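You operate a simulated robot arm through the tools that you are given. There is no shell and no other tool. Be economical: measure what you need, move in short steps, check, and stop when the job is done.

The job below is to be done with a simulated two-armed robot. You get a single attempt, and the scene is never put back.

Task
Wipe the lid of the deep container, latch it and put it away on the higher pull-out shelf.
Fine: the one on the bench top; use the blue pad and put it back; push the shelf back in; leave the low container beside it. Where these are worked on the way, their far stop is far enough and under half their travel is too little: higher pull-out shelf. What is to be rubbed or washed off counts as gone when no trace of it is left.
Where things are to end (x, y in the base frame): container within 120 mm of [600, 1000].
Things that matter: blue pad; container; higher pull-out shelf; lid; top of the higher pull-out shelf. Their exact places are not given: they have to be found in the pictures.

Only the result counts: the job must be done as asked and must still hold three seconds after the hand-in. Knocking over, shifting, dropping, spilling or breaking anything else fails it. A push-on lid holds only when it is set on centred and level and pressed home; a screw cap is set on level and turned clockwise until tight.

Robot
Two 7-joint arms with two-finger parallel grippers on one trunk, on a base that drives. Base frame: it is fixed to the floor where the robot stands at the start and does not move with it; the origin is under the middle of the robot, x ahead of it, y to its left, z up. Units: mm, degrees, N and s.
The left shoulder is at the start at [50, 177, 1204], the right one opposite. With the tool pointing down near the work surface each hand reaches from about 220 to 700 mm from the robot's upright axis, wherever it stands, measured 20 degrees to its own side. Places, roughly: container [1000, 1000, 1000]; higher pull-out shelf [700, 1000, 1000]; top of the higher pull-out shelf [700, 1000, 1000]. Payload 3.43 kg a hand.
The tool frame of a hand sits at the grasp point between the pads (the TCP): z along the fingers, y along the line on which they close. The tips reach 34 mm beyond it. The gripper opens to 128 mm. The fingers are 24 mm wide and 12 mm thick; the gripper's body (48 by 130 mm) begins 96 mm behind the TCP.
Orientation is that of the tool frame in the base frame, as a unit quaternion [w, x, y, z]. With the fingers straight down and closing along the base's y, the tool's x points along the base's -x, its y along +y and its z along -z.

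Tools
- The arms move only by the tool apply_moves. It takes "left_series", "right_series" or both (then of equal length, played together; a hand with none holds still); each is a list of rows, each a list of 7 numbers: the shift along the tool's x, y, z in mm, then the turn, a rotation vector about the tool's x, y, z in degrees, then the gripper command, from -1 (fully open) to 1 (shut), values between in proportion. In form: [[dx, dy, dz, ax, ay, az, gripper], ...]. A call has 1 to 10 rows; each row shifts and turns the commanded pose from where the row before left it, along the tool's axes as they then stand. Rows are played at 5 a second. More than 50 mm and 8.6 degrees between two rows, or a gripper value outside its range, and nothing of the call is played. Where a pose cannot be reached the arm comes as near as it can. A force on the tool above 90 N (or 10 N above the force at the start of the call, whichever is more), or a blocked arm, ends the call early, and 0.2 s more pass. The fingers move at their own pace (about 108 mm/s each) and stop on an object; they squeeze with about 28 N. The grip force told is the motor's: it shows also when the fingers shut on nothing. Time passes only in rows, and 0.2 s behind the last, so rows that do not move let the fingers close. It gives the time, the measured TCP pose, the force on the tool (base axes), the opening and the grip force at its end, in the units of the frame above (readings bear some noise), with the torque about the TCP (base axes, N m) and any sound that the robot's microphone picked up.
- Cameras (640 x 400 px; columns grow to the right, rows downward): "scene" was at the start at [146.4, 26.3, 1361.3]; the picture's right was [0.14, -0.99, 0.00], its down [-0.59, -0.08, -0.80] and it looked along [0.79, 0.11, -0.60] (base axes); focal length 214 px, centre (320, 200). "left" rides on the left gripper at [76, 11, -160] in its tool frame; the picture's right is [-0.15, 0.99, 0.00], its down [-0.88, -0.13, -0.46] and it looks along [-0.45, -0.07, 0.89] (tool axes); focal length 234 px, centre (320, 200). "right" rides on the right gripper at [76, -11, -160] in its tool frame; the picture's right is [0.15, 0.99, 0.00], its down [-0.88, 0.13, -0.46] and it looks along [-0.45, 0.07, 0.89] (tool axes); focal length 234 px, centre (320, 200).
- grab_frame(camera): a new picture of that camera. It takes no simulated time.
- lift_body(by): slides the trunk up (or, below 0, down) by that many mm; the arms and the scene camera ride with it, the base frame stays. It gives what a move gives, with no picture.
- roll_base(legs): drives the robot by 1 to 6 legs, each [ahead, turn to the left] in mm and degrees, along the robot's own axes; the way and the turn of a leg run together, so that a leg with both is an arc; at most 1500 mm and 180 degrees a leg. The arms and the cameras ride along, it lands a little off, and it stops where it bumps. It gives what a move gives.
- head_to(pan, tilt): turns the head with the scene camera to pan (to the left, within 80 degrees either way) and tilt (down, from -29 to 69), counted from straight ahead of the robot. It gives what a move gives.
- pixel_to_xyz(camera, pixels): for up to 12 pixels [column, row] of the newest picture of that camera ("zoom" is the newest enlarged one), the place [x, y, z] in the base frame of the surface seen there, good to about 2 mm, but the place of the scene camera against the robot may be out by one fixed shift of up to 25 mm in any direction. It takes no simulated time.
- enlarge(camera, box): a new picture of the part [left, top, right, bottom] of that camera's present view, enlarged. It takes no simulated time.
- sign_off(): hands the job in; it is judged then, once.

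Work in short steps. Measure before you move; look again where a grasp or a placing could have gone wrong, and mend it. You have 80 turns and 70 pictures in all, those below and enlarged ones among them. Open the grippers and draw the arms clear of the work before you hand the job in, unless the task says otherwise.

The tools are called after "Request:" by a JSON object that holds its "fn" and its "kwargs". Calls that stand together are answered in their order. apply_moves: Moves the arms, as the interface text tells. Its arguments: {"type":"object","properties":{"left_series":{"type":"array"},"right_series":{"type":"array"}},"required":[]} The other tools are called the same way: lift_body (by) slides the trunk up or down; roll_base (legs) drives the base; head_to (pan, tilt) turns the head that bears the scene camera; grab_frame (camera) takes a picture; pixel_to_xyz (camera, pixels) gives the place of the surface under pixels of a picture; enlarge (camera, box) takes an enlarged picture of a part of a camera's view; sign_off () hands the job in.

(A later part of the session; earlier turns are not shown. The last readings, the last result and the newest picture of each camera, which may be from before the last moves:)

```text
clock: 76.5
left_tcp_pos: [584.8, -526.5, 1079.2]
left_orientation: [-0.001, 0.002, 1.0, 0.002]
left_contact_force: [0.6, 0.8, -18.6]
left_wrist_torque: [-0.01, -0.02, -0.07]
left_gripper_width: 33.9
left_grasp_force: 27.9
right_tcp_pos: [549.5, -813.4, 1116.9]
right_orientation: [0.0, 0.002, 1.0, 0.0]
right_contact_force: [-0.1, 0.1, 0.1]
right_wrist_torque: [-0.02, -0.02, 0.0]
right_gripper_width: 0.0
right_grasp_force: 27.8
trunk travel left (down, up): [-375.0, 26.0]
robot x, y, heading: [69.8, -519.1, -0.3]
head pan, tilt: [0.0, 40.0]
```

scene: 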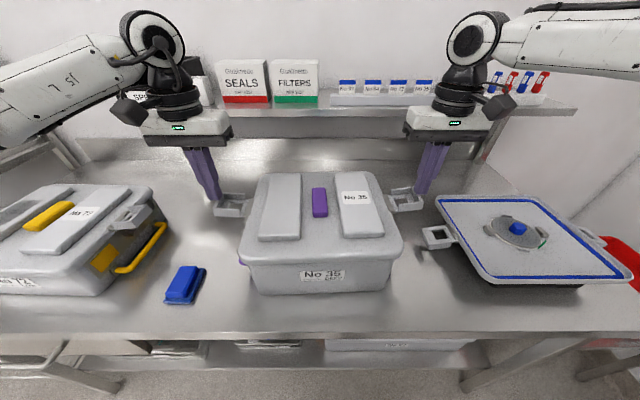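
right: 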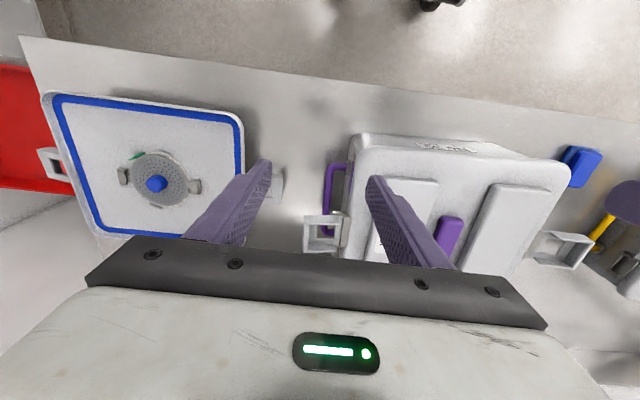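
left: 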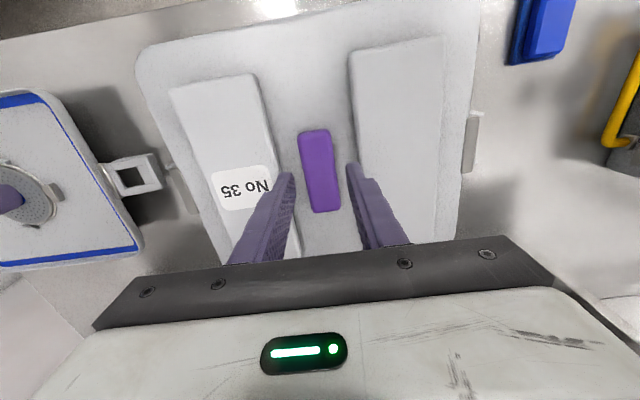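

18.6 N pull: I lift 15 mm more and check whether the whole container rises.

Request:
{"fn": "apply_moves", "kwargs": {"left_series": [[0, 0, -3, 0, 0, 0, 1], [0, 0, -4, 0, 0, 0, 1], [0, 0, -4, 0, 0, 0, 1], [0, 0, -4, 0, 0, 0, 1], [0, 0, 0, 0, 0, 0, 1]]}}

Request:
{"fn": "enlarge", "kwargs": {"camera": "scene", "box": [192, 140, 448, 300]}}

```text
clock: 77.7
left_tcp_pos: [583.8, -526.1, 1096.1]
left_orientation: [0.001, 0.002, 1.0, -0.001]
left_contact_force: [-0.2, -0.6, -0.5]
left_wrist_torque: [0.0, 0.01, 0.0]
left_gripper_width: 0.0
left_grasp_force: 28.5
right_tcp_pos: [546.8, -813.4, 1119.1]
right_orientation: [0.001, 0.002, 1.0, 0.001]
right_contact_force: [-0.1, 0.4, -0.1]
right_wrist_torque: [0.0, 0.02, -0.01]
right_gripper_width: 0.0
right_grasp_force: 27.8
trunk travel left (down, up): [-375.0, 26.0]
robot x, y, heading: [64.3, -520.1, -0.1]
head pan, tilt: [0.0, 40.0]
```

```text
2.50 times, centred on (320, 220) of scene
```

zoom: 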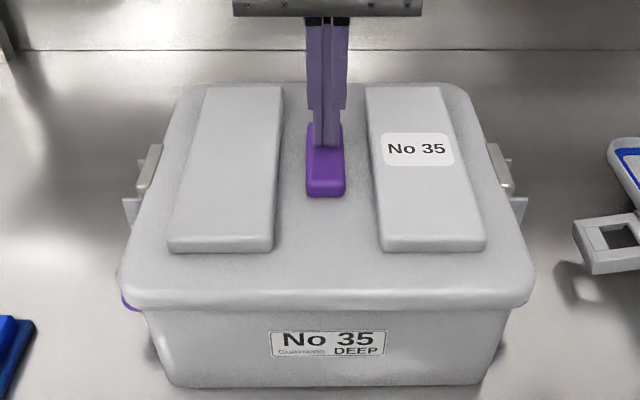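

The handle slipped out at ~19 N and the lid stayed on, so the latched container is too heavy for the lid handle; two-handed carrying by the purple side bails is needed. Now I look at the rack to plan.

Request:
{"fn": "apply_moves", "kwargs": {"left_series": [[0, 0, -40, 0, 0, 0, -0.3], [0, 0, -40, 0, 0, 0, -0.3], [0, 0, 0, 0, 0, 0, -0.3]]}}

Request:
{"fn": "head_to", "kwargs": {"pan": 62, "tilt": 20}}

Request:
{"fn": "grab_frame", "kwargs": {"camera": "scene"}}

```text
clock: 78.5
left_tcp_pos: [584.7, -525.7, 1175.7]
left_orientation: [0.0, 0.002, 1.0, 0.0]
left_contact_force: [-0.2, 0.0, 0.7]
left_wrist_torque: [-0.02, 0.02, -0.01]
left_gripper_width: 83.3
left_grasp_force: 0.1
right_tcp_pos: [547.9, -813.7, 1119.4]
right_orientation: [0.001, 0.003, 1.0, 0.001]
right_contact_force: [0.7, 1.0, -0.5]
right_wrist_torque: [-0.01, 0.0, 0.03]
right_gripper_width: 0.0
right_grasp_force: 28.3
trunk travel left (down, up): [-375.0, 26.0]
robot x, y, heading: [65.5, -522.6, -0.3]
head pan, tilt: [0.0, 40.0]
```

```text
clock: 79.9
left_tcp_pos: [584.8, -527.3, 1175.5]
left_orientation: [-0.001, 0.002, 1.0, 0.001]
left_contact_force: [-0.2, -0.5, -0.3]
left_wrist_torque: [0.03, -0.04, 0.02]
left_gripper_width: 83.2
left_grasp_force: 0.2
right_tcp_pos: [548.4, -813.0, 1117.6]
right_orientation: [0.001, 0.003, 1.0, 0.0]
right_contact_force: [1.5, 0.3, -0.5]
right_wrist_torque: [-0.01, -0.01, 0.04]
right_gripper_width: 0.0
right_grasp_force: 27.9
trunk travel left (down, up): [-375.0, 26.0]
robot x, y, heading: [66.9, -519.6, 0.1]
head pan, tilt: [62.0, 20.0]
```

```text
18 pictures are left
```

scene: 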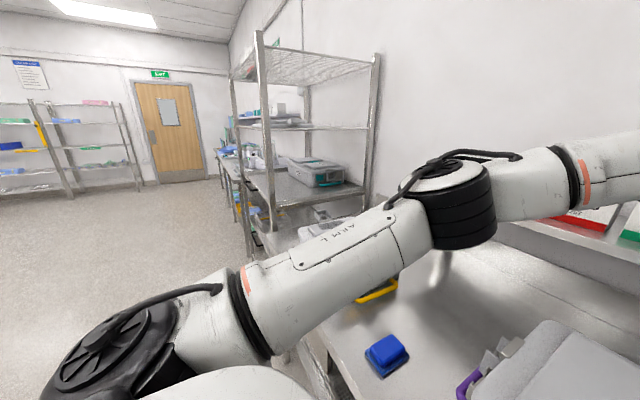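

Request:
{"fn": "enlarge", "kwargs": {"camera": "scene", "box": [210, 120, 386, 250]}}

Request:
{"fn": "pixel_to_xyz", "kwargs": {"camera": "scene", "pixels": [[290, 192], [258, 205], [315, 180], [305, 127], [268, 210], [267, 130], [372, 100], [240, 180], [320, 210], [280, 205], [330, 192], [262, 170]]}}

```text
3.08 times, centred on (298, 185) of scene
```

zoom: 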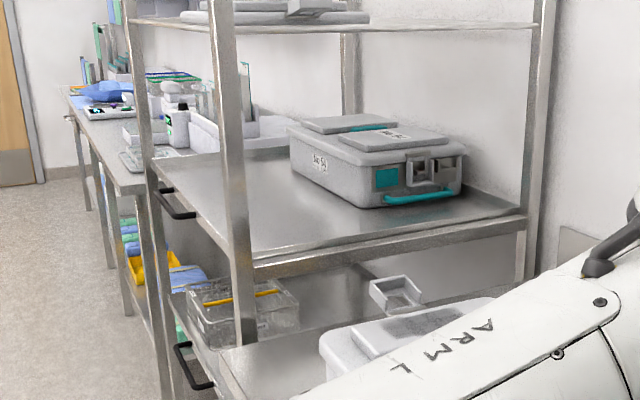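

```text
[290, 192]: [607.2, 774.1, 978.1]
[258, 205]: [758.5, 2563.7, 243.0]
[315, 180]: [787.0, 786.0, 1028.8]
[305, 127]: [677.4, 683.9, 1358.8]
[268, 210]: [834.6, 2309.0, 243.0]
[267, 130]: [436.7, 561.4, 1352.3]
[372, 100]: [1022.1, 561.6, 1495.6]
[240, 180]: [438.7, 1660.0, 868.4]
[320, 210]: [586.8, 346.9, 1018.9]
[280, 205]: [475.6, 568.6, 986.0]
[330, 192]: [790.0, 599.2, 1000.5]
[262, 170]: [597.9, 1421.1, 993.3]
```

The higher pull-out shelf is the tray at z≈980 with a black bar handle at its front (x≈430). Turns are short, so I drive straight to the rack (hands free) to pull it out first, and look there.

Request:
{"fn": "pixel_to_xyz", "kwargs": {"camera": "zoom", "pixels": [[158, 190], [172, 214], [192, 216], [200, 200], [150, 165], [255, 265], [520, 215], [300, 150], [460, 170], [385, 190], [180, 350], [210, 385]]}}

Request:
{"fn": "roll_base", "kwargs": {"legs": [[-300, 0], [0, 90], [1500, 0], [0, -90]]}}

Request:
{"fn": "head_to", "kwargs": {"pan": 0, "tilt": 35}}

Request:
{"fn": "grab_frame", "kwargs": {"camera": "scene"}}

```text
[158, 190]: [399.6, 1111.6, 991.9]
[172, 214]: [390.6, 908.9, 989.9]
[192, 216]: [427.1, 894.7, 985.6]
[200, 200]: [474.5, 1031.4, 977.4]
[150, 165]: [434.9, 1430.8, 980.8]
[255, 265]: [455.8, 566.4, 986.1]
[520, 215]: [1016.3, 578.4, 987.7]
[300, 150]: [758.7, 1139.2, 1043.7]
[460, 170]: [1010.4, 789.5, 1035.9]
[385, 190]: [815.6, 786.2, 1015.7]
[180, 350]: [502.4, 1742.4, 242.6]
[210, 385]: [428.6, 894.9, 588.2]
```

```text
clock: 96.5
left_tcp_pos: [290.2, 968.5, 1174.1]
left_orientation: [0.0, -0.001, 1.0, 0.0]
left_contact_force: [1.0, 0.5, -0.1]
left_wrist_torque: [0.02, 0.04, 0.02]
left_gripper_width: 83.2
left_grasp_force: 0.1
right_tcp_pos: [253.7, 681.4, 1118.9]
right_orientation: [0.001, 0.001, 1.0, 0.001]
right_contact_force: [0.3, -1.1, 1.0]
right_wrist_torque: [-0.01, -0.03, 0.01]
right_gripper_width: 0.0
right_grasp_force: 28.3
trunk travel left (down, up): [-375.0, 26.0]
robot x, y, heading: [-234.3, 969.2, 0.1]
head pan, tilt: [62.0, 20.0]
```

```text
clock: 97.8
left_tcp_pos: [288.9, 968.9, 1176.3]
left_orientation: [0.0, -0.001, 1.0, 0.0]
left_contact_force: [-0.2, -0.7, -0.4]
left_wrist_torque: [-0.01, -0.01, 0.02]
left_gripper_width: 83.1
left_grasp_force: 0.1
right_tcp_pos: [253.5, 680.8, 1117.9]
right_orientation: [0.001, -0.001, 1.0, 0.0]
right_contact_force: [0.5, 0.0, -0.5]
right_wrist_torque: [-0.03, -0.05, 0.01]
right_gripper_width: 0.1
right_grasp_force: 27.6
trunk travel left (down, up): [-375.0, 26.0]
robot x, y, heading: [-228.9, 973.0, 0.0]
head pan, tilt: [0.0, 35.0]
```

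```text
16 pictures are left
```

scene: 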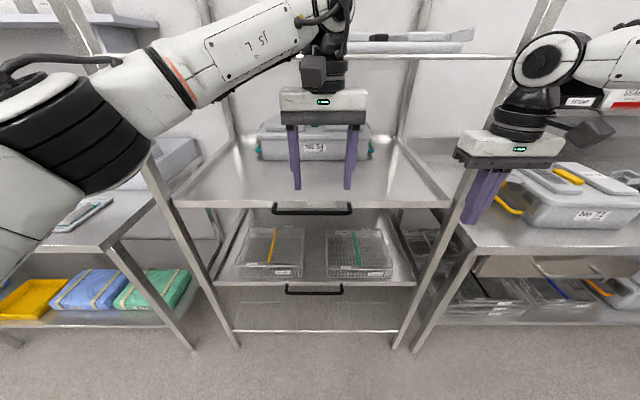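

I measure the handle bar in this view (scene offset known).

Request:
{"fn": "pixel_to_xyz", "kwargs": {"camera": "scene", "pixels": [[312, 212], [280, 212], [346, 212], [312, 207], [275, 206], [351, 206], [312, 203], [240, 170], [330, 165], [262, 155], [375, 150], [300, 200]]}}

Request:
{"fn": "enlarge", "kwargs": {"camera": "scene", "box": [256, 185, 368, 225]}}

```text
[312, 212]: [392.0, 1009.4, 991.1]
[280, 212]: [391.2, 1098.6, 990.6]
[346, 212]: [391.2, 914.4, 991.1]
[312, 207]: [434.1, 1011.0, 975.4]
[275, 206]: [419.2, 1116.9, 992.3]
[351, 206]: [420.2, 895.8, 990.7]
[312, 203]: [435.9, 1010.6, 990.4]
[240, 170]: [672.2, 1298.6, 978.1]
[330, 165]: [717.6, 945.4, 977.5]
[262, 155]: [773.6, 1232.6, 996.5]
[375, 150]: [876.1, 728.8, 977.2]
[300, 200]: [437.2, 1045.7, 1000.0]
```

```text
5.71 times, centred on (312, 205) of scene
```

zoom: 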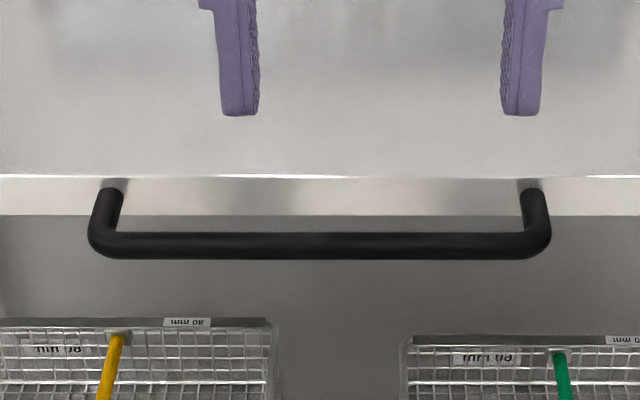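

Bar ≈ x 401, y 990, top z 994; tray front ≈ x 445. I drive 80 mm nearer and drop the closed left fingers into the gap behind the bar at x≈427.

Request:
{"fn": "roll_base", "kwargs": {"legs": [[80, 0]]}}

Request:
{"fn": "apply_moves", "kwargs": {"left_series": [[-29, 10, 0, 0, 0, 0, 1], [-29, 11, 0, 0, 0, 0, 1], [0, 0, 45, 0, 0, 0, 1], [0, 0, 35, 0, 0, 0, 1], [0, 0, 20, 0, 0, 0, 1], [0, 0, 0, 0, 0, 0, 1]]}}

Request:
{"fn": "enlarge", "kwargs": {"camera": "scene", "box": [256, 150, 400, 240]}}

```text
clock: 98.9
left_tcp_pos: [368.6, 968.6, 1175.5]
left_orientation: [0.0, -0.001, 1.0, 0.0]
left_contact_force: [-0.6, 0.2, -0.8]
left_wrist_torque: [-0.01, 0.05, 0.0]
left_gripper_width: 83.4
left_grasp_force: 0.1
right_tcp_pos: [333.8, 681.2, 1117.7]
right_orientation: [0.001, 0.0, 1.0, 0.001]
right_contact_force: [0.8, -0.4, -0.8]
right_wrist_torque: [0.02, 0.01, 0.0]
right_gripper_width: 0.0
right_grasp_force: 28.8
trunk travel left (down, up): [-375.0, 26.0]
robot x, y, heading: [-148.4, 972.7, 0.3]
head pan, tilt: [0.0, 35.0]
```

```text
clock: 100.3
left_tcp_pos: [423.1, 990.5, 1077.3]
left_orientation: [0.003, -0.002, 1.0, -0.001]
left_contact_force: [-0.1, 0.5, 0.0]
left_wrist_torque: [0.01, -0.14, -0.01]
left_gripper_width: 0.0
left_grasp_force: 27.6
right_tcp_pos: [330.3, 681.8, 1120.5]
right_orientation: [0.005, 0.0, 1.0, 0.001]
right_contact_force: [0.1, -0.5, 1.1]
right_wrist_torque: [-0.02, -0.14, 0.05]
right_gripper_width: 0.1
right_grasp_force: 28.3
trunk travel left (down, up): [-375.0, 26.0]
robot x, y, heading: [-144.3, 973.1, -0.0]
head pan, tilt: [0.0, 35.0]
```

```text
4.44 times, centred on (328, 195) of scene
```

zoom: 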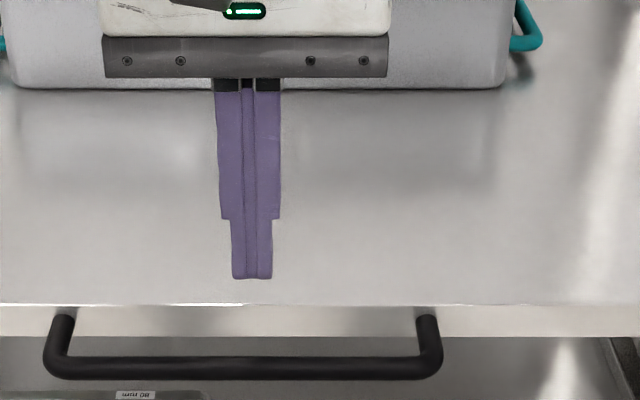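

Aligned with the gap. I lower behind the bar and pull by driving back in steps, watching the force for the far stop.

Request:
{"fn": "apply_moves", "kwargs": {"left_series": [[-4, 0, 30, 0, 0, 0, 1], [0, 0, 30, 0, 0, 0, 1], [0, 0, 14, 0, 0, 0, 1], [0, 0, 0, 0, 0, 0, 1]]}}

Request:
{"fn": "roll_base", "kwargs": {"legs": [[-200, 0]]}}

Request:
{"fn": "roll_base", "kwargs": {"legs": [[-80, 0]]}}

Request:
{"fn": "roll_base", "kwargs": {"legs": [[-50, 0]]}}

Request:
{"fn": "grab_frame", "kwargs": {"camera": "scene"}}

```text
clock: 101.3
left_tcp_pos: [429.3, 989.0, 1000.6]
left_orientation: [0.0, -0.001, 1.0, 0.0]
left_contact_force: [-0.1, -0.2, 0.2]
left_wrist_torque: [-0.01, 0.04, 0.0]
left_gripper_width: 0.0
left_grasp_force: 28.0
right_tcp_pos: [332.8, 681.2, 1118.6]
right_orientation: [0.001, 0.0, 1.0, 0.001]
right_contact_force: [0.2, -0.3, 0.1]
right_wrist_torque: [0.01, -0.03, -0.02]
right_gripper_width: 0.0
right_grasp_force: 28.1
trunk travel left (down, up): [-375.0, 26.0]
robot x, y, heading: [-148.7, 971.9, 0.1]
head pan, tilt: [0.0, 35.0]
```

```text
clock: 102.9
left_tcp_pos: [231.7, 990.2, 1001.7]
left_orientation: [0.001, -0.001, 1.0, 0.0]
left_contact_force: [-1.2, -0.1, 0.0]
left_wrist_torque: [-0.01, 0.0, 0.0]
left_gripper_width: 0.0
left_grasp_force: 28.0
right_tcp_pos: [134.5, 682.4, 1118.7]
right_orientation: [0.001, 0.001, 1.0, 0.001]
right_contact_force: [-0.1, 0.2, 0.7]
right_wrist_torque: [0.01, -0.02, 0.01]
right_gripper_width: 0.2
right_grasp_force: 27.7
trunk travel left (down, up): [-375.0, 26.0]
robot x, y, heading: [-345.9, 971.7, -0.0]
head pan, tilt: [0.0, 35.0]
```

```text
clock: 104.0
left_tcp_pos: [153.4, 991.4, 1001.5]
left_orientation: [0.0, -0.001, 1.0, 0.0]
left_contact_force: [-0.5, -0.4, 0.4]
left_wrist_torque: [-0.02, 0.02, 0.0]
left_gripper_width: 0.0
left_grasp_force: 28.2
right_tcp_pos: [55.2, 682.0, 1118.6]
right_orientation: [0.001, 0.0, 1.0, 0.001]
right_contact_force: [-0.2, -0.4, -0.2]
right_wrist_torque: [0.02, 0.0, -0.02]
right_gripper_width: 0.0
right_grasp_force: 28.0
trunk travel left (down, up): [-375.0, 26.0]
robot x, y, heading: [-425.9, 973.7, -0.1]
head pan, tilt: [0.0, 35.0]
```

```text
clock: 104.9
left_tcp_pos: [104.7, 990.3, 1001.0]
left_orientation: [0.002, -0.003, 1.0, 0.0]
left_contact_force: [-0.9, -0.3, 1.1]
left_wrist_torque: [0.02, -0.03, 0.02]
left_gripper_width: 0.0
left_grasp_force: 28.3
right_tcp_pos: [5.6, 682.1, 1117.6]
right_orientation: [0.0, -0.001, 1.0, 0.001]
right_contact_force: [0.3, 0.4, 0.0]
right_wrist_torque: [0.03, 0.02, -0.01]
right_gripper_width: 0.0
right_grasp_force: 28.5
trunk travel left (down, up): [-375.0, 26.0]
robot x, y, heading: [-476.0, 970.9, 0.1]
head pan, tilt: [0.0, 35.0]
```

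```text
13 pictures are left
```

scene: 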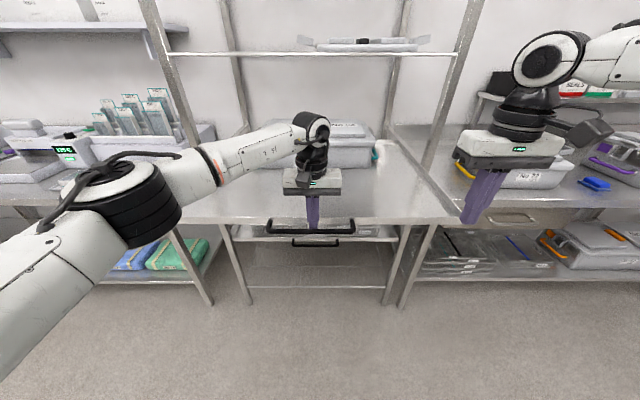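

The tray is out ~315 mm. Now I lift the hand off the bar, drive back to the container, and bring both hands tilted to its sides for grasping the purple bails.

Request:
{"fn": "apply_moves", "kwargs": {"left_series": [[0, 0, -45, 0, 0, 0, 1], [0, 0, -45, 0, 0, 0, 1], [0, 0, -45, 0, 0, 0, 1], [0, 0, -40, 0, 0, 0, 1]]}}

Request:
{"fn": "roll_base", "kwargs": {"legs": [[0, -90], [1492, 0], [0, 90], [540, 0]]}}

Request:
{"fn": "apply_moves", "kwargs": {"left_series": [[13, 42, 0, 0, 0, 0, 1], [13, 42, 0, 0, 0, 0, 1], [13, 42, 0, 0, 0, 0, 1], [13, 42, 0, 0, 0, 0, 1], [13, 42, 0, 0, 0, 0, 1], [12, 41, 0, 0, 0, 0, 1], [0, 0, 41, 0, 0, 0, 0.55], [0, 0, 41, 0, 0, 0, 0.55], [0, 0, 41, 0, 0, 0, 0.55], [0, 0, 42, 0, 0, 0, 0.55]], "right_series": [[-4, 1, 0, 0, 0, 0, 1], [-4, 1, 0, 0, 0, 0, 1], [-4, 1, 0, 0, 0, 0, 1], [-4, 1, 0, 0, 0, 0, 1], [-3, 1, 0, 0, 0, 0, 1], [-3, 1, 0, 0, 0, 0, 1], [0, 0, 27, 0, 0, 0, 0.55], [0, 0, 27, 0, 0, 0, 0.55], [0, 0, 27, 0, 0, 0, 0.55], [0, 0, 27, 0, 0, 0, 0.55]]}}

Request:
{"fn": "apply_moves", "kwargs": {"left_series": [[0, 0, 0, 8, 0, 0, 0.55], [0, 0, 0, 8, 0, 0, 0.55], [0, 0, 0, 8, 0, 0, 0.55], [0, 0, 0, 8, 0, 0, 0.55], [0, 0, 0, 8, 0, 0, 0.55], [0, 0, 0, 8, 0, 0, 0.55], [0, 0, 0, 0, 0, 0, 0.55]], "right_series": [[0, 0, 0, -8, 0, 0, 0.55], [0, 0, 0, -8, 0, 0, 0.55], [0, 0, 0, -8, 0, 0, 0.55], [0, 0, 0, -8, 0, 0, 0.55], [0, 0, 0, -8, 0, 0, 0.55], [0, 0, 0, -8, 0, 0, 0.55], [0, 0, 0, 0, 0, 0, 0.55]]}}

Request:
{"fn": "grab_frame", "kwargs": {"camera": "left"}}

Request:
{"fn": "grab_frame", "kwargs": {"camera": "right"}}

```text
clock: 105.9
left_tcp_pos: [102.2, 988.4, 1177.1]
left_orientation: [0.001, -0.002, 1.0, 0.0]
left_contact_force: [-0.7, 0.9, 0.9]
left_wrist_torque: [-0.01, -0.02, 0.0]
left_gripper_width: 0.0
left_grasp_force: 27.9
right_tcp_pos: [4.8, 678.8, 1118.4]
right_orientation: [0.001, 0.0, 1.0, 0.001]
right_contact_force: [-0.3, 0.3, 0.5]
right_wrist_torque: [0.01, -0.01, 0.02]
right_gripper_width: 0.0
right_grasp_force: 28.1
trunk travel left (down, up): [-375.0, 26.0]
robot x, y, heading: [-478.0, 971.0, 0.1]
head pan, tilt: [0.0, 35.0]
```

```text
clock: 123.8
left_tcp_pos: [622.3, -542.1, 1176.4]
left_orientation: [0.001, 0.011, 1.0, 0.0]
left_contact_force: [-0.4, 0.7, -0.8]
left_wrist_torque: [-0.01, 0.02, 0.01]
left_gripper_width: 0.0
left_grasp_force: 28.0
right_tcp_pos: [516.9, -848.2, 1117.4]
right_orientation: [0.001, 0.014, 1.0, 0.0]
right_contact_force: [0.0, -0.2, -0.4]
right_wrist_torque: [0.03, 0.0, 0.01]
right_gripper_width: 0.0
right_grasp_force: 28.3
trunk travel left (down, up): [-375.0, 26.0]
robot x, y, heading: [42.8, -545.6, -1.4]
head pan, tilt: [0.0, 35.0]
```

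```text
clock: 126.0
left_tcp_pos: [553.4, -287.8, 1010.5]
left_orientation: [0.002, 0.012, 1.0, -0.002]
left_contact_force: [0.9, 0.5, -0.6]
left_wrist_torque: [-0.04, 0.0, -0.01]
left_gripper_width: 28.9
left_grasp_force: 0.1
right_tcp_pos: [538.9, -842.5, 1009.3]
right_orientation: [0.001, 0.013, 1.0, 0.001]
right_contact_force: [-0.4, 0.1, 0.6]
right_wrist_torque: [-0.01, 0.0, 0.0]
right_gripper_width: 29.0
right_grasp_force: 0.0
trunk travel left (down, up): [-375.0, 26.0]
robot x, y, heading: [42.0, -545.8, -1.6]
head pan, tilt: [0.0, 35.0]
```

```text
clock: 127.5
left_tcp_pos: [551.3, -289.5, 1011.3]
left_orientation: [-0.004, 0.012, 0.914, -0.407]
left_contact_force: [0.2, 0.3, 0.0]
left_wrist_torque: [-0.02, 0.01, -0.04]
left_gripper_width: 28.8
left_grasp_force: 0.0
right_tcp_pos: [538.8, -842.4, 1010.2]
right_orientation: [0.007, 0.013, 0.913, 0.408]
right_contact_force: [0.4, 0.6, -0.3]
right_wrist_torque: [0.0, 0.02, 0.0]
right_gripper_width: 28.7
right_grasp_force: 0.1
trunk travel left (down, up): [-375.0, 26.0]
robot x, y, heading: [40.7, -546.4, -1.3]
head pan, tilt: [0.0, 35.0]
```

```text
12 pictures are left
```

left: 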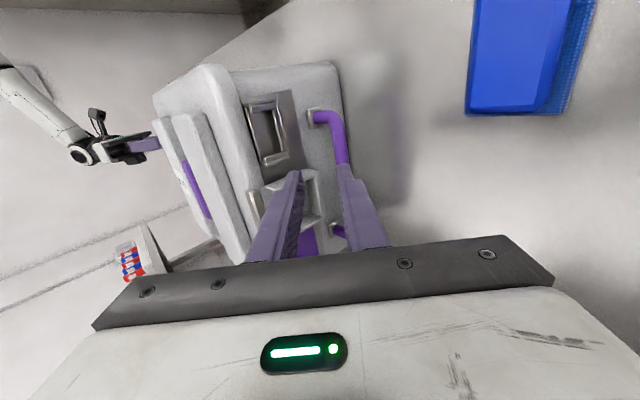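

```text
11 pictures are left
```

right: 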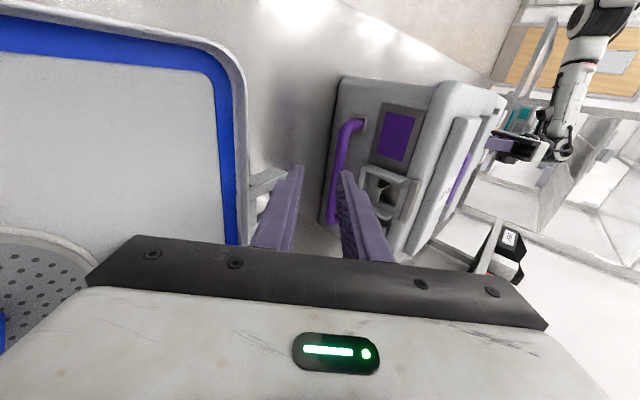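

I measure both bails, flap edges and the pan's latch from these views.

Request:
{"fn": "pixel_to_xyz", "kwargs": {"camera": "left", "pixels": [[318, 116], [333, 125], [340, 145], [344, 160], [337, 229], [300, 120], [310, 182], [318, 200], [278, 180]]}}

Request:
{"fn": "pixel_to_xyz", "kwargs": {"camera": "right", "pixels": [[352, 125], [345, 140], [339, 165], [334, 190], [330, 215], [415, 185], [405, 230], [362, 175], [268, 180], [283, 172], [262, 205]]}}

```text
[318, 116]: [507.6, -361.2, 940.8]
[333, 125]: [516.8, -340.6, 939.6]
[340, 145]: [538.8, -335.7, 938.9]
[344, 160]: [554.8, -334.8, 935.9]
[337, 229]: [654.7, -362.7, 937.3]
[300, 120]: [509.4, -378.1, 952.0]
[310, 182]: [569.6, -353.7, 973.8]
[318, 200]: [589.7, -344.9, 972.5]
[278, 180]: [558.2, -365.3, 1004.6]
```

```text
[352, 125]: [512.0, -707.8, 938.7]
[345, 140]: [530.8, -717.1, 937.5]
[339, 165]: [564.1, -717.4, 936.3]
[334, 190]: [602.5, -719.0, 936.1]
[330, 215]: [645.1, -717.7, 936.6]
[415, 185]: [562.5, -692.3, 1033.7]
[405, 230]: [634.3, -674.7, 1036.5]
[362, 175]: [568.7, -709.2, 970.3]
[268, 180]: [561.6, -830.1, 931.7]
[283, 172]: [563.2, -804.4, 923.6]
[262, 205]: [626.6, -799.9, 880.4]
```

Bail centres ≈ (582,-340,931) and (582,-712,931). I move in along the tilted finger direction, close on the bars, lift slightly and look.

Request:
{"fn": "apply_moves", "kwargs": {"left_series": [[-10.3, 9, 9.4, 0, 0, 0, 0.55], [-10.3, 9, 9.4, 0, 0, 0, 0.55], [-10.3, 9, 9.4, 0, 0, 0, 0.55], [0, 0, 17, 0, 0, 0, 0.55], [0, 0, 17, 0, 0, 0, 0.55], [0, 0, 16, 0, 0, 0, 0.55], [0, 0, 0, 0, 0, 0, 0.55], [0, 0, 0, 0, 0, 0, 1], [0, 0, 0, 0, 0, 0, 1], [0, 0, 0, 0, 0, 0, 1]], "right_series": [[-13.7, 8.7, 28.5, 0, 0, 0, 0.55], [-13.7, 8.7, 28.5, 0, 0, 0, 0.55], [-13.7, 8.7, 28.5, 0, 0, 0, 0.55], [0, 0, 17, 0, 0, 0, 0.55], [0, 0, 17, 0, 0, 0, 0.55], [0, 0, 16, 0, 0, 0, 0.55], [0, 0, 0, 0, 0, 0, 0.55], [0, 0, 0, 0, 0, 0, 1], [0, 0, 0, 0, 0, 0, 1], [0, 0, 0, 0, 0, 0, 1]]}}

Request:
{"fn": "apply_moves", "kwargs": {"left_series": [[0, -3, -2.7, 0, 0, 0, 1], [0, -3, -2.7, 0, 0, 0, 1], [0, -3, -2.7, 0, 0, 0, 1], [0, 0, 0, 0, 0, 0, 1]], "right_series": [[0, 3, -2.7, 0, 0, 0, 1], [0, 3, -2.7, 0, 0, 0, 1], [0, 3, -2.7, 0, 0, 0, 1], [0, 0, 0, 0, 0, 0, 1]]}}

Request:
{"fn": "grab_frame", "kwargs": {"camera": "scene"}}

Request:
{"fn": "grab_frame", "kwargs": {"camera": "left"}}

```text
clock: 129.8
left_tcp_pos: [581.3, -332.1, 941.5]
left_orientation: [-0.002, 0.011, 0.913, -0.407]
left_contact_force: [0.3, -7.1, 7.3]
left_wrist_torque: [-0.22, 0.64, 0.36]
left_gripper_width: 14.9
left_grasp_force: 28.4
right_tcp_pos: [529.9, -727.8, 982.4]
right_orientation: [0.008, 0.012, 0.914, 0.406]
right_contact_force: [-0.2, 0.1, -0.3]
right_wrist_torque: [-0.01, 0.0, -0.02]
right_gripper_width: 0.2
right_grasp_force: 28.1
right hand out of reach, approached as far as the arm can: row 1, 2, 3, 4, 5, 6
trunk travel left (down, up): [-375.0, 26.0]
robot x, y, heading: [44.2, -544.9, -1.6]
head pan, tilt: [0.0, 35.0]
```

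```text
clock: 130.8
left_tcp_pos: [580.4, -328.7, 948.8]
left_orientation: [-0.004, 0.01, 0.914, -0.406]
left_contact_force: [-0.4, 0.4, -8.8]
left_wrist_torque: [0.16, 0.97, 0.04]
left_gripper_width: 14.8
left_grasp_force: 27.7
right_tcp_pos: [531.8, -726.7, 995.5]
right_orientation: [0.005, 0.011, 0.913, 0.407]
right_contact_force: [-0.2, -0.7, 0.0]
right_wrist_torque: [0.01, 0.0, 0.0]
right_gripper_width: 0.0
right_grasp_force: 28.0
trunk travel left (down, up): [-375.0, 26.0]
robot x, y, heading: [40.6, -544.8, -1.4]
head pan, tilt: [0.0, 35.0]
```

```text
10 pictures are left
```

scene: 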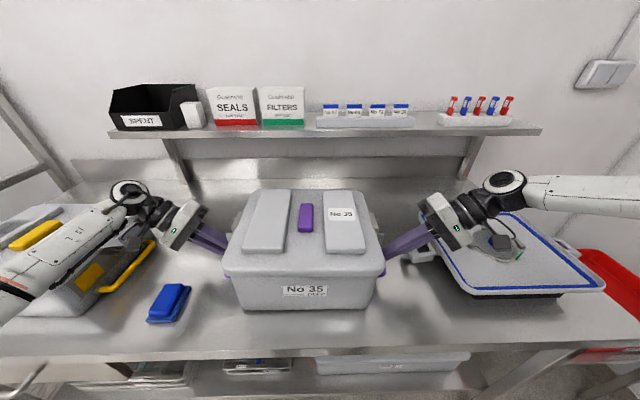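

```text
9 pictures are left
```

left: 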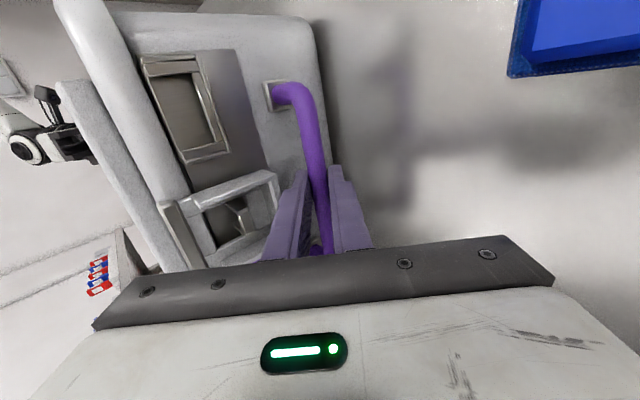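

The left hand holds its bail, but the right arm ran out of reach. I set the left side down, release, back both off, drive 75 mm closer and redo both approaches.

Request:
{"fn": "apply_moves", "kwargs": {"left_series": [[0, 4.4, 4, 0, 0, 0, 1], [0, 4.5, 4, 0, 0, 0, 1], [0, 0, 0, 0, 0, 0, 0.55], [0, 0, 0, 0, 0, 0, 0.55], [0, 0, -25, 0, 0, 0, 0.55], [0, 0, -25, 0, 0, 0, 0.55], [0, 0, 0, 0, 0, 0, 0.55]], "right_series": [[0, 0, 0, 0, 0, 0, 1], [0, 0, -25, 0, 0, 0, 1], [0, 0, -25, 0, 0, 0, 0.55], [0, 0, 0, 0, 0, 0, 0.55], [0, 0, 0, 0, 0, 0, 0.55], [0, 0, 0, 0, 0, 0, 0.55], [0, 0, 0, 0, 0, 0, 0.55]]}}

Request:
{"fn": "roll_base", "kwargs": {"legs": [[75, 0]]}}

Request:
{"fn": "apply_moves", "kwargs": {"left_series": [[37.5, 0, 0, 0, 0, 0, 0.55], [37.5, 0, 0, 0, 0, 0, 0.55], [0, 0, 17, 0, 0, 0, 0.55], [0, 0, 17, 0, 0, 0, 0.55], [0, 0, 16, 0, 0, 0, 0.55], [0, 0, 0, 0, 0, 0, 0.55], [0, 0, 0, 0, 0, 0, 1], [0, 0, 0, 0, 0, 0, 1], [0, 0, 0, 0, 0, 0, 1]], "right_series": [[12.5, -19.3, 20.8, 0, 0, 0, 0.55], [12.5, -19.3, 20.8, 0, 0, 0, 0.55], [0, 0, 17, 0, 0, 0, 0.55], [0, 0, 17, 0, 0, 0, 0.55], [0, 0, 16, 0, 0, 0, 0.55], [0, 0, 0, 0, 0, 0, 0.55], [0, 0, 0, 0, 0, 0, 1], [0, 0, 0, 0, 0, 0, 1], [0, 0, 0, 0, 0, 0, 1]]}}

Request:
{"fn": "grab_frame", "kwargs": {"camera": "right"}}

```text
clock: 132.3
left_tcp_pos: [582.4, -292.4, 973.0]
left_orientation: [-0.003, 0.011, 0.914, -0.406]
left_contact_force: [0.8, 2.3, -4.1]
left_wrist_torque: [-0.01, 0.05, 0.04]
left_gripper_width: 26.6
left_grasp_force: 0.0
right_tcp_pos: [529.4, -764.6, 1028.3]
right_orientation: [0.006, 0.012, 0.913, 0.407]
right_contact_force: [0.1, -0.2, 0.9]
right_wrist_torque: [0.0, 0.01, 0.03]
right_gripper_width: 28.6
right_grasp_force: 0.1
trunk travel left (down, up): [-375.0, 26.0]
robot x, y, heading: [40.8, -548.5, -1.7]
head pan, tilt: [0.0, 35.0]
```

```text
clock: 133.4
left_tcp_pos: [657.0, -294.4, 971.7]
left_orientation: [-0.004, 0.01, 0.913, -0.407]
left_contact_force: [0.1, 1.1, 0.7]
left_wrist_torque: [0.01, -0.01, -0.03]
left_gripper_width: 28.8
left_grasp_force: 0.0
right_tcp_pos: [605.6, -767.1, 1029.1]
right_orientation: [0.005, 0.012, 0.913, 0.407]
right_contact_force: [0.2, -0.3, -0.4]
right_wrist_torque: [0.01, 0.02, 0.05]
right_gripper_width: 28.8
right_grasp_force: 0.0
trunk travel left (down, up): [-375.0, 26.0]
robot x, y, heading: [116.8, -547.0, -1.1]
head pan, tilt: [0.0, 35.0]
```

```text
clock: 135.4
left_tcp_pos: [581.9, -329.9, 938.5]
left_orientation: [-0.004, 0.01, 0.914, -0.406]
left_contact_force: [0.1, 9.5, 1.3]
left_wrist_torque: [-0.1, 0.87, 0.24]
left_gripper_width: 16.6
left_grasp_force: 27.8
right_tcp_pos: [569.2, -725.4, 948.6]
right_orientation: [0.006, 0.011, 0.914, 0.405]
right_contact_force: [-4.9, -12.3, 1.0]
right_wrist_torque: [-0.47, -0.01, 1.06]
right_gripper_width: 16.3
right_grasp_force: 27.9
right hand out of reach, approached as far as the arm can: row 4, 5
trunk travel left (down, up): [-375.0, 26.0]
robot x, y, heading: [115.5, -549.2, -1.5]
head pan, tilt: [0.0, 35.0]
```

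```text
8 pictures are left
```

right: 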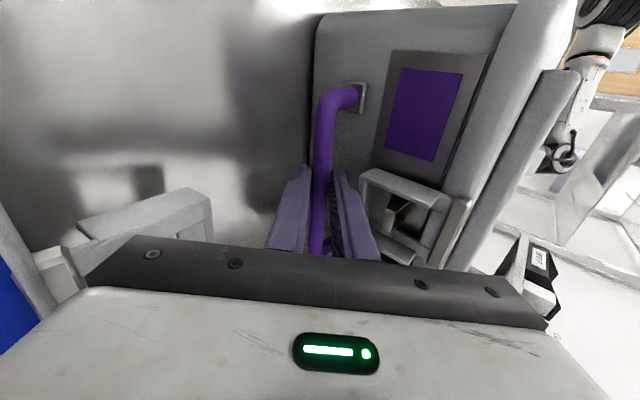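

Both bails are held (16.6 / 16.3 mm). I lift together, drawing the container slightly towards the robot to ease the right arm, then raise the trunk.

Request:
{"fn": "apply_moves", "kwargs": {"left_series": [[0, -3.7, -3.3, 0, 0, 0, 1], [0, -3.7, -3.3, 0, 0, 0, 1], [3, -5.9, -5.4, 0, 0, 0, 1], [8, -5.9, -5.4, 0, 0, 0, 1], [12, -5.9, -5.4, 0, 0, 0, 1], [15, -5.9, -5.4, 0, 0, 0, 1], [15, -5.9, -5.4, 0, 0, 0, 1], [15, -5.9, -5.4, 0, 0, 0, 1], [10, -5.9, -5.4, 0, 0, 0, 1], [0, 0, 0, 0, 0, 0, 1]], "right_series": [[0, 3.7, -3.3, 0, 0, 0, 1], [0, 3.7, -3.3, 0, 0, 0, 1], [3, 5.9, -5.4, 0, 0, 0, 1], [8, 5.9, -5.4, 0, 0, 0, 1], [12, 5.9, -5.4, 0, 0, 0, 1], [15, 5.9, -5.4, 0, 0, 0, 1], [15, 5.9, -5.4, 0, 0, 0, 1], [15, 5.9, -5.4, 0, 0, 0, 1], [10, 5.9, -5.4, 0, 0, 0, 1], [0, 0, 0, 0, 0, 0, 1]]}}

Request:
{"fn": "lift_body", "kwargs": {"by": 25}}

Request:
{"fn": "grab_frame", "kwargs": {"camera": "scene"}}

```text
clock: 137.6
left_tcp_pos: [502.7, -327.6, 1004.4]
left_orientation: [-0.003, 0.011, 0.914, -0.406]
left_contact_force: [3.4, 11.4, -10.1]
left_wrist_torque: [0.17, 0.41, 0.51]
left_gripper_width: 16.6
left_grasp_force: 28.8
right_tcp_pos: [493.0, -724.0, 1016.4]
right_orientation: [0.005, 0.012, 0.913, 0.407]
right_contact_force: [-2.2, -11.4, -10.3]
right_wrist_torque: [-0.22, -0.65, 0.36]
right_gripper_width: 16.5
right_grasp_force: 27.9
trunk travel left (down, up): [-375.0, 26.0]
robot x, y, heading: [114.2, -546.4, -1.4]
head pan, tilt: [0.0, 35.0]
```

```text
clock: 138.3
left_tcp_pos: [503.0, -327.2, 1028.5]
left_orientation: [-0.005, 0.011, 0.914, -0.406]
left_contact_force: [2.5, 11.1, -11.0]
left_wrist_torque: [0.13, 0.39, 0.58]
left_gripper_width: 16.4
left_grasp_force: 28.1
right_tcp_pos: [493.0, -725.1, 1041.8]
right_orientation: [0.006, 0.013, 0.913, 0.407]
right_contact_force: [-2.5, -10.0, -9.8]
right_wrist_torque: [-0.24, -0.61, 0.4]
right_gripper_width: 16.5
right_grasp_force: 27.9
trunk travel left (down, up): [-400.0, 1.0]
robot x, y, heading: [114.8, -550.7, -1.4]
head pan, tilt: [0.0, 35.0]
```

```text
7 pictures are left
```

scene: 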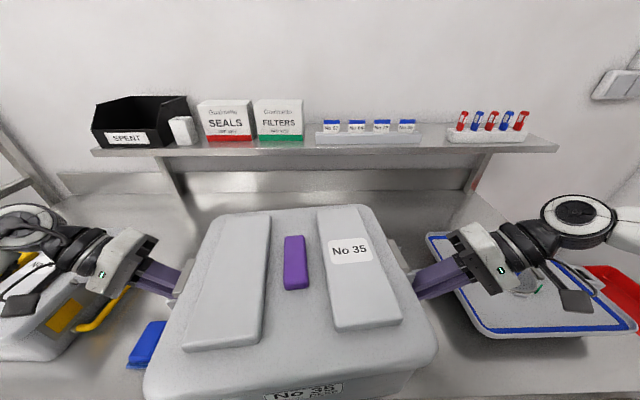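

Lifted level, ~20 N total. I lift further so it clears the tray lip, back well out, and drive round to face the rack.

Request:
{"fn": "apply_moves", "kwargs": {"left_series": [[0, -5.9, -5.4, 0, 0, 0, 1], [0, -7.4, -6.7, 0, 0, 0, 1], [0, -7.4, -6.7, 0, 0, 0, 1], [0, -7.4, -6.7, 0, 0, 0, 1], [0, -7.4, -6.7, 0, 0, 0, 1], [0, -7.4, -6.7, 0, 0, 0, 1], [0, 0, 0, 0, 0, 0, 1]], "right_series": [[0, 5.9, -5.4, 0, 0, 0, 1], [0, 7.4, -6.7, 0, 0, 0, 1], [0, 7.4, -6.7, 0, 0, 0, 1], [0, 7.4, -6.7, 0, 0, 0, 1], [0, 7.4, -6.7, 0, 0, 0, 1], [0, 7.4, -6.7, 0, 0, 0, 1], [0, 0, 0, 0, 0, 0, 1]]}}

Request:
{"fn": "roll_base", "kwargs": {"legs": [[-650, 0], [0, 91.4], [1500, 0], [0, -90]]}}

Request:
{"fn": "grab_frame", "kwargs": {"camera": "scene"}}

```text
clock: 139.9
left_tcp_pos: [502.6, -327.7, 1086.6]
left_orientation: [-0.004, 0.011, 0.914, -0.406]
left_contact_force: [3.6, 5.9, -11.0]
left_wrist_torque: [0.15, 0.28, 0.71]
left_gripper_width: 16.6
left_grasp_force: 28.5
right_tcp_pos: [492.1, -725.4, 1098.4]
right_orientation: [0.005, 0.011, 0.913, 0.407]
right_contact_force: [-4.3, -4.5, -11.3]
right_wrist_torque: [-0.24, -0.44, 0.58]
right_gripper_width: 16.5
right_grasp_force: 27.8
trunk travel left (down, up): [-400.0, 1.0]
robot x, y, heading: [119.0, -542.9, -1.5]
head pan, tilt: [0.0, 35.0]
```

```text
clock: 158.2
left_tcp_pos: [-168.0, 1177.2, 1087.0]
left_orientation: [0.001, 0.001, 0.913, -0.407]
left_contact_force: [1.9, 6.6, -9.7]
left_wrist_torque: [0.1, 0.48, 0.57]
left_gripper_width: 15.9
left_grasp_force: 28.5
right_tcp_pos: [-170.2, 779.9, 1098.0]
right_orientation: [0.001, 0.003, 0.914, 0.407]
right_contact_force: [-3.2, -7.3, -10.3]
right_wrist_torque: [-0.21, -0.65, 0.37]
right_gripper_width: 17.2
right_grasp_force: 27.2
trunk travel left (down, up): [-400.0, 1.0]
robot x, y, heading: [-552.9, 950.7, -0.6]
head pan, tilt: [0.0, 35.0]
```

```text
6 pictures are left
```

scene: 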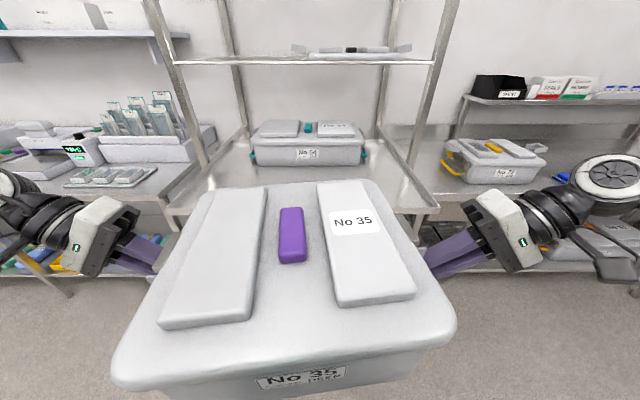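

Facing the rack, container centre ≈ (-167,978), bottom z ≈ 1028. I check the tray's front edge, drive forward over it, extend 40 mm and lower close to the surface.

Request:
{"fn": "pixel_to_xyz", "kwargs": {"camera": "scene", "pixels": [[172, 208], [430, 208], [200, 185], [405, 180], [310, 158]]}}

Request:
{"fn": "roll_base", "kwargs": {"legs": [[385, 0.4]]}}

Request:
{"fn": "apply_moves", "kwargs": {"left_series": [[-10, 0, 0, 0, 0, 0, 1], [-10, 0, 0, 0, 0, 0, 1], [-10, 0, 0, 0, 0, 0, 1], [-10, 0, 0, 0, 0, 0, 1], [0, 7.4, 6.7, 0, 0, 0, 1], [0, 7.4, 6.7, 0, 0, 0, 1], [0, 7.4, 6.7, 0, 0, 0, 1], [0, 0, 0, 0, 0, 0, 1]], "right_series": [[-10, 0, 0, 0, 0, 0, 1], [-10, 0, 0, 0, 0, 0, 1], [-10, 0, 0, 0, 0, 0, 1], [-10, 0, 0, 0, 0, 0, 1], [0, -7.4, 6.7, 0, 0, 0, 1], [0, -7.4, 6.7, 0, 0, 0, 1], [0, -7.4, 6.7, 0, 0, 0, 1], [0, 0, 0, 0, 0, 0, 1]]}}

Request:
{"fn": "grab_frame", "kwargs": {"camera": "scene"}}

Request:
{"fn": "grab_frame", "kwargs": {"camera": "right"}}

```text
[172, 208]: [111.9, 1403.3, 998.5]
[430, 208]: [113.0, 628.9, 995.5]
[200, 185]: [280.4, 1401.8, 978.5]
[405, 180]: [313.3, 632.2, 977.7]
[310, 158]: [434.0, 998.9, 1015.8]
```

```text
clock: 160.6
left_tcp_pos: [214.8, 1181.0, 1086.2]
left_orientation: [0.001, -0.002, 0.914, -0.406]
left_contact_force: [4.2, -2.0, -10.4]
left_wrist_torque: [0.03, 0.28, 0.67]
left_gripper_width: 16.1
left_grasp_force: 27.3
right_tcp_pos: [213.8, 782.3, 1098.1]
right_orientation: [0.0, 0.0, 0.913, 0.407]
right_contact_force: [-2.5, 1.5, -11.3]
right_wrist_torque: [-0.1, -0.47, 0.64]
right_gripper_width: 17.1
right_grasp_force: 28.0
trunk travel left (down, up): [-400.0, 1.0]
robot x, y, heading: [-163.6, 950.4, -0.0]
head pan, tilt: [0.0, 35.0]
```

```text
clock: 162.4
left_tcp_pos: [255.1, 1179.4, 1058.0]
left_orientation: [0.003, -0.001, 0.913, -0.407]
left_contact_force: [4.9, -4.0, 0.9]
left_wrist_torque: [-0.35, 1.15, -0.02]
left_gripper_width: 16.7
left_grasp_force: 28.0
right_tcp_pos: [253.5, 781.8, 1068.2]
right_orientation: [-0.001, -0.002, 0.914, 0.407]
right_contact_force: [-2.3, 4.6, -10.3]
right_wrist_torque: [-0.23, 0.13, 1.12]
right_gripper_width: 16.3
right_grasp_force: 27.7
trunk travel left (down, up): [-400.0, 1.0]
robot x, y, heading: [-166.9, 949.2, 0.1]
head pan, tilt: [0.0, 35.0]
```

```text
5 pictures are left
```

scene: 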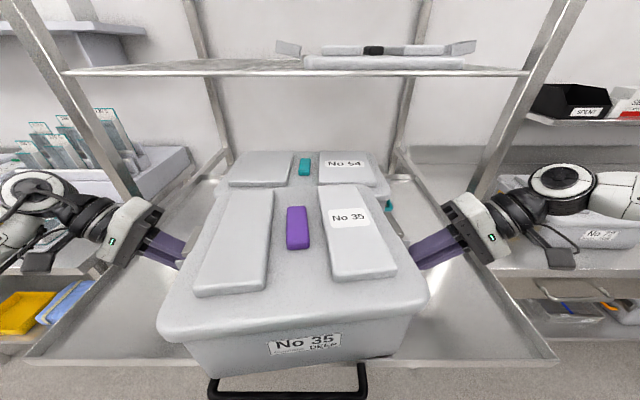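

```text
4 pictures are left
```

right: 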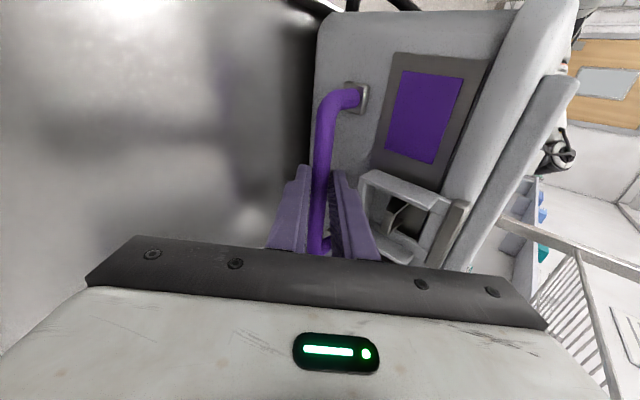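

The left load dropped to zero already, so the front edge may be on the tray's lip; the teal container is clear behind. I raise 10 mm, go 25 mm further in, and lower in small steps with force readings.

Request:
{"fn": "apply_moves", "kwargs": {"left_series": [[0, -7.4, -6.7, 0, 0, 0, 1], [-8, 0, 0, 0, 0, 0, 1], [-8, 0, 0, 0, 0, 0, 1], [-9, 0, 0, 0, 0, 0, 1], [0, 7.4, 6.7, 0, 0, 0, 1], [0, 0, 0, 0, 0, 0, 1]], "right_series": [[0, 7.4, -6.7, 0, 0, 0, 1], [-8, 0, 0, 0, 0, 0, 1], [-8, 0, 0, 0, 0, 0, 1], [-9, 0, 0, 0, 0, 0, 1], [0, -7.4, 6.7, 0, 0, 0, 1], [0, 0, 0, 0, 0, 0, 1]]}}

Request:
{"fn": "apply_moves", "kwargs": {"left_series": [[0, 3.7, 3.3, 0, 0, 0, 1], [0, 3.7, 3.3, 0, 0, 0, 1], [0, 2.2, 2, 0, 0, 0, 1], [0, 0, 0, 0, 0, 0, 1]], "right_series": [[0, -3.7, 3.3, 0, 0, 0, 1], [0, -3.7, 3.3, 0, 0, 0, 1], [0, -2.2, 2, 0, 0, 0, 1], [0, 0, 0, 0, 0, 0, 1]]}}

Request:
{"fn": "apply_moves", "kwargs": {"left_series": [[0, 1.5, 1.3, 0, 0, 0, 1], [0, 1.5, 1.3, 0, 0, 0, 1], [0, 0, 0, 0, 0, 0, 1]], "right_series": [[0, -1.5, 1.3, 0, 0, 0, 1], [0, -1.5, 1.3, 0, 0, 0, 1], [0, 0, 0, 0, 0, 0, 1]]}}

Request:
{"fn": "grab_frame", "kwargs": {"camera": "scene"}}

```text
clock: 163.8
left_tcp_pos: [280.2, 1180.5, 1058.4]
left_orientation: [0.002, -0.002, 0.914, -0.406]
left_contact_force: [3.8, 1.7, -4.3]
left_wrist_torque: [-0.12, 0.85, 0.21]
left_gripper_width: 16.9
left_grasp_force: 28.0
right_tcp_pos: [279.1, 782.4, 1067.8]
right_orientation: [0.0, -0.001, 0.914, 0.406]
right_contact_force: [-2.9, -1.5, -10.4]
right_wrist_torque: [-0.2, -0.16, 0.8]
right_gripper_width: 15.9
right_grasp_force: 28.3
trunk travel left (down, up): [-400.0, 1.0]
robot x, y, heading: [-169.3, 949.5, 0.1]
head pan, tilt: [0.0, 35.0]
```

```text
clock: 164.8
left_tcp_pos: [278.6, 1179.6, 1048.9]
left_orientation: [0.006, -0.003, 0.913, -0.407]
left_contact_force: [6.7, 9.5, 14.0]
left_wrist_torque: [-0.34, 0.91, 0.12]
left_gripper_width: 18.0
left_grasp_force: 27.9
right_tcp_pos: [278.1, 782.1, 1058.3]
right_orientation: [0.002, -0.001, 0.913, 0.409]
right_contact_force: [-3.7, -12.7, 12.2]
right_wrist_torque: [-0.04, 0.0, 1.0]
right_gripper_width: 14.8
right_grasp_force: 28.3
trunk travel left (down, up): [-400.0, 1.0]
robot x, y, heading: [-166.6, 948.4, -0.0]
head pan, tilt: [0.0, 35.0]
```

```text
clock: 165.6
left_tcp_pos: [277.8, 1180.6, 1047.7]
left_orientation: [0.009, -0.001, 0.913, -0.407]
left_contact_force: [5.8, 13.3, 32.6]
left_wrist_torque: [-0.2, 0.58, 0.56]
left_gripper_width: 18.3
left_grasp_force: 27.5
right_tcp_pos: [278.1, 782.5, 1058.9]
right_orientation: [0.006, -0.004, 0.912, 0.409]
right_contact_force: [-3.5, -15.9, 37.5]
right_wrist_torque: [0.52, -0.31, 0.27]
right_gripper_width: 14.8
right_grasp_force: 27.3
trunk travel left (down, up): [-400.0, 1.0]
robot x, y, heading: [-168.6, 949.8, -0.0]
head pan, tilt: [0.0, 35.0]
```

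```text
3 pictures are left
5 turns are left
```

scene: 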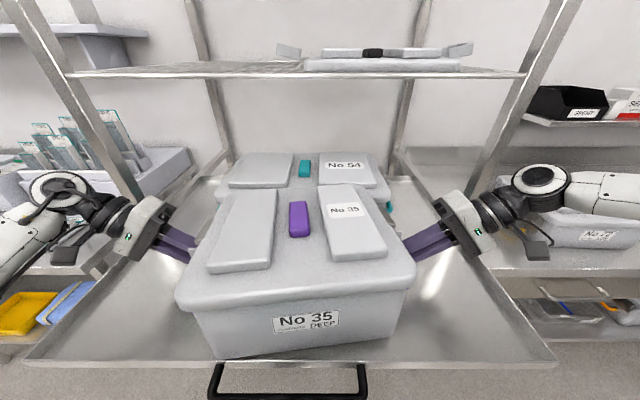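

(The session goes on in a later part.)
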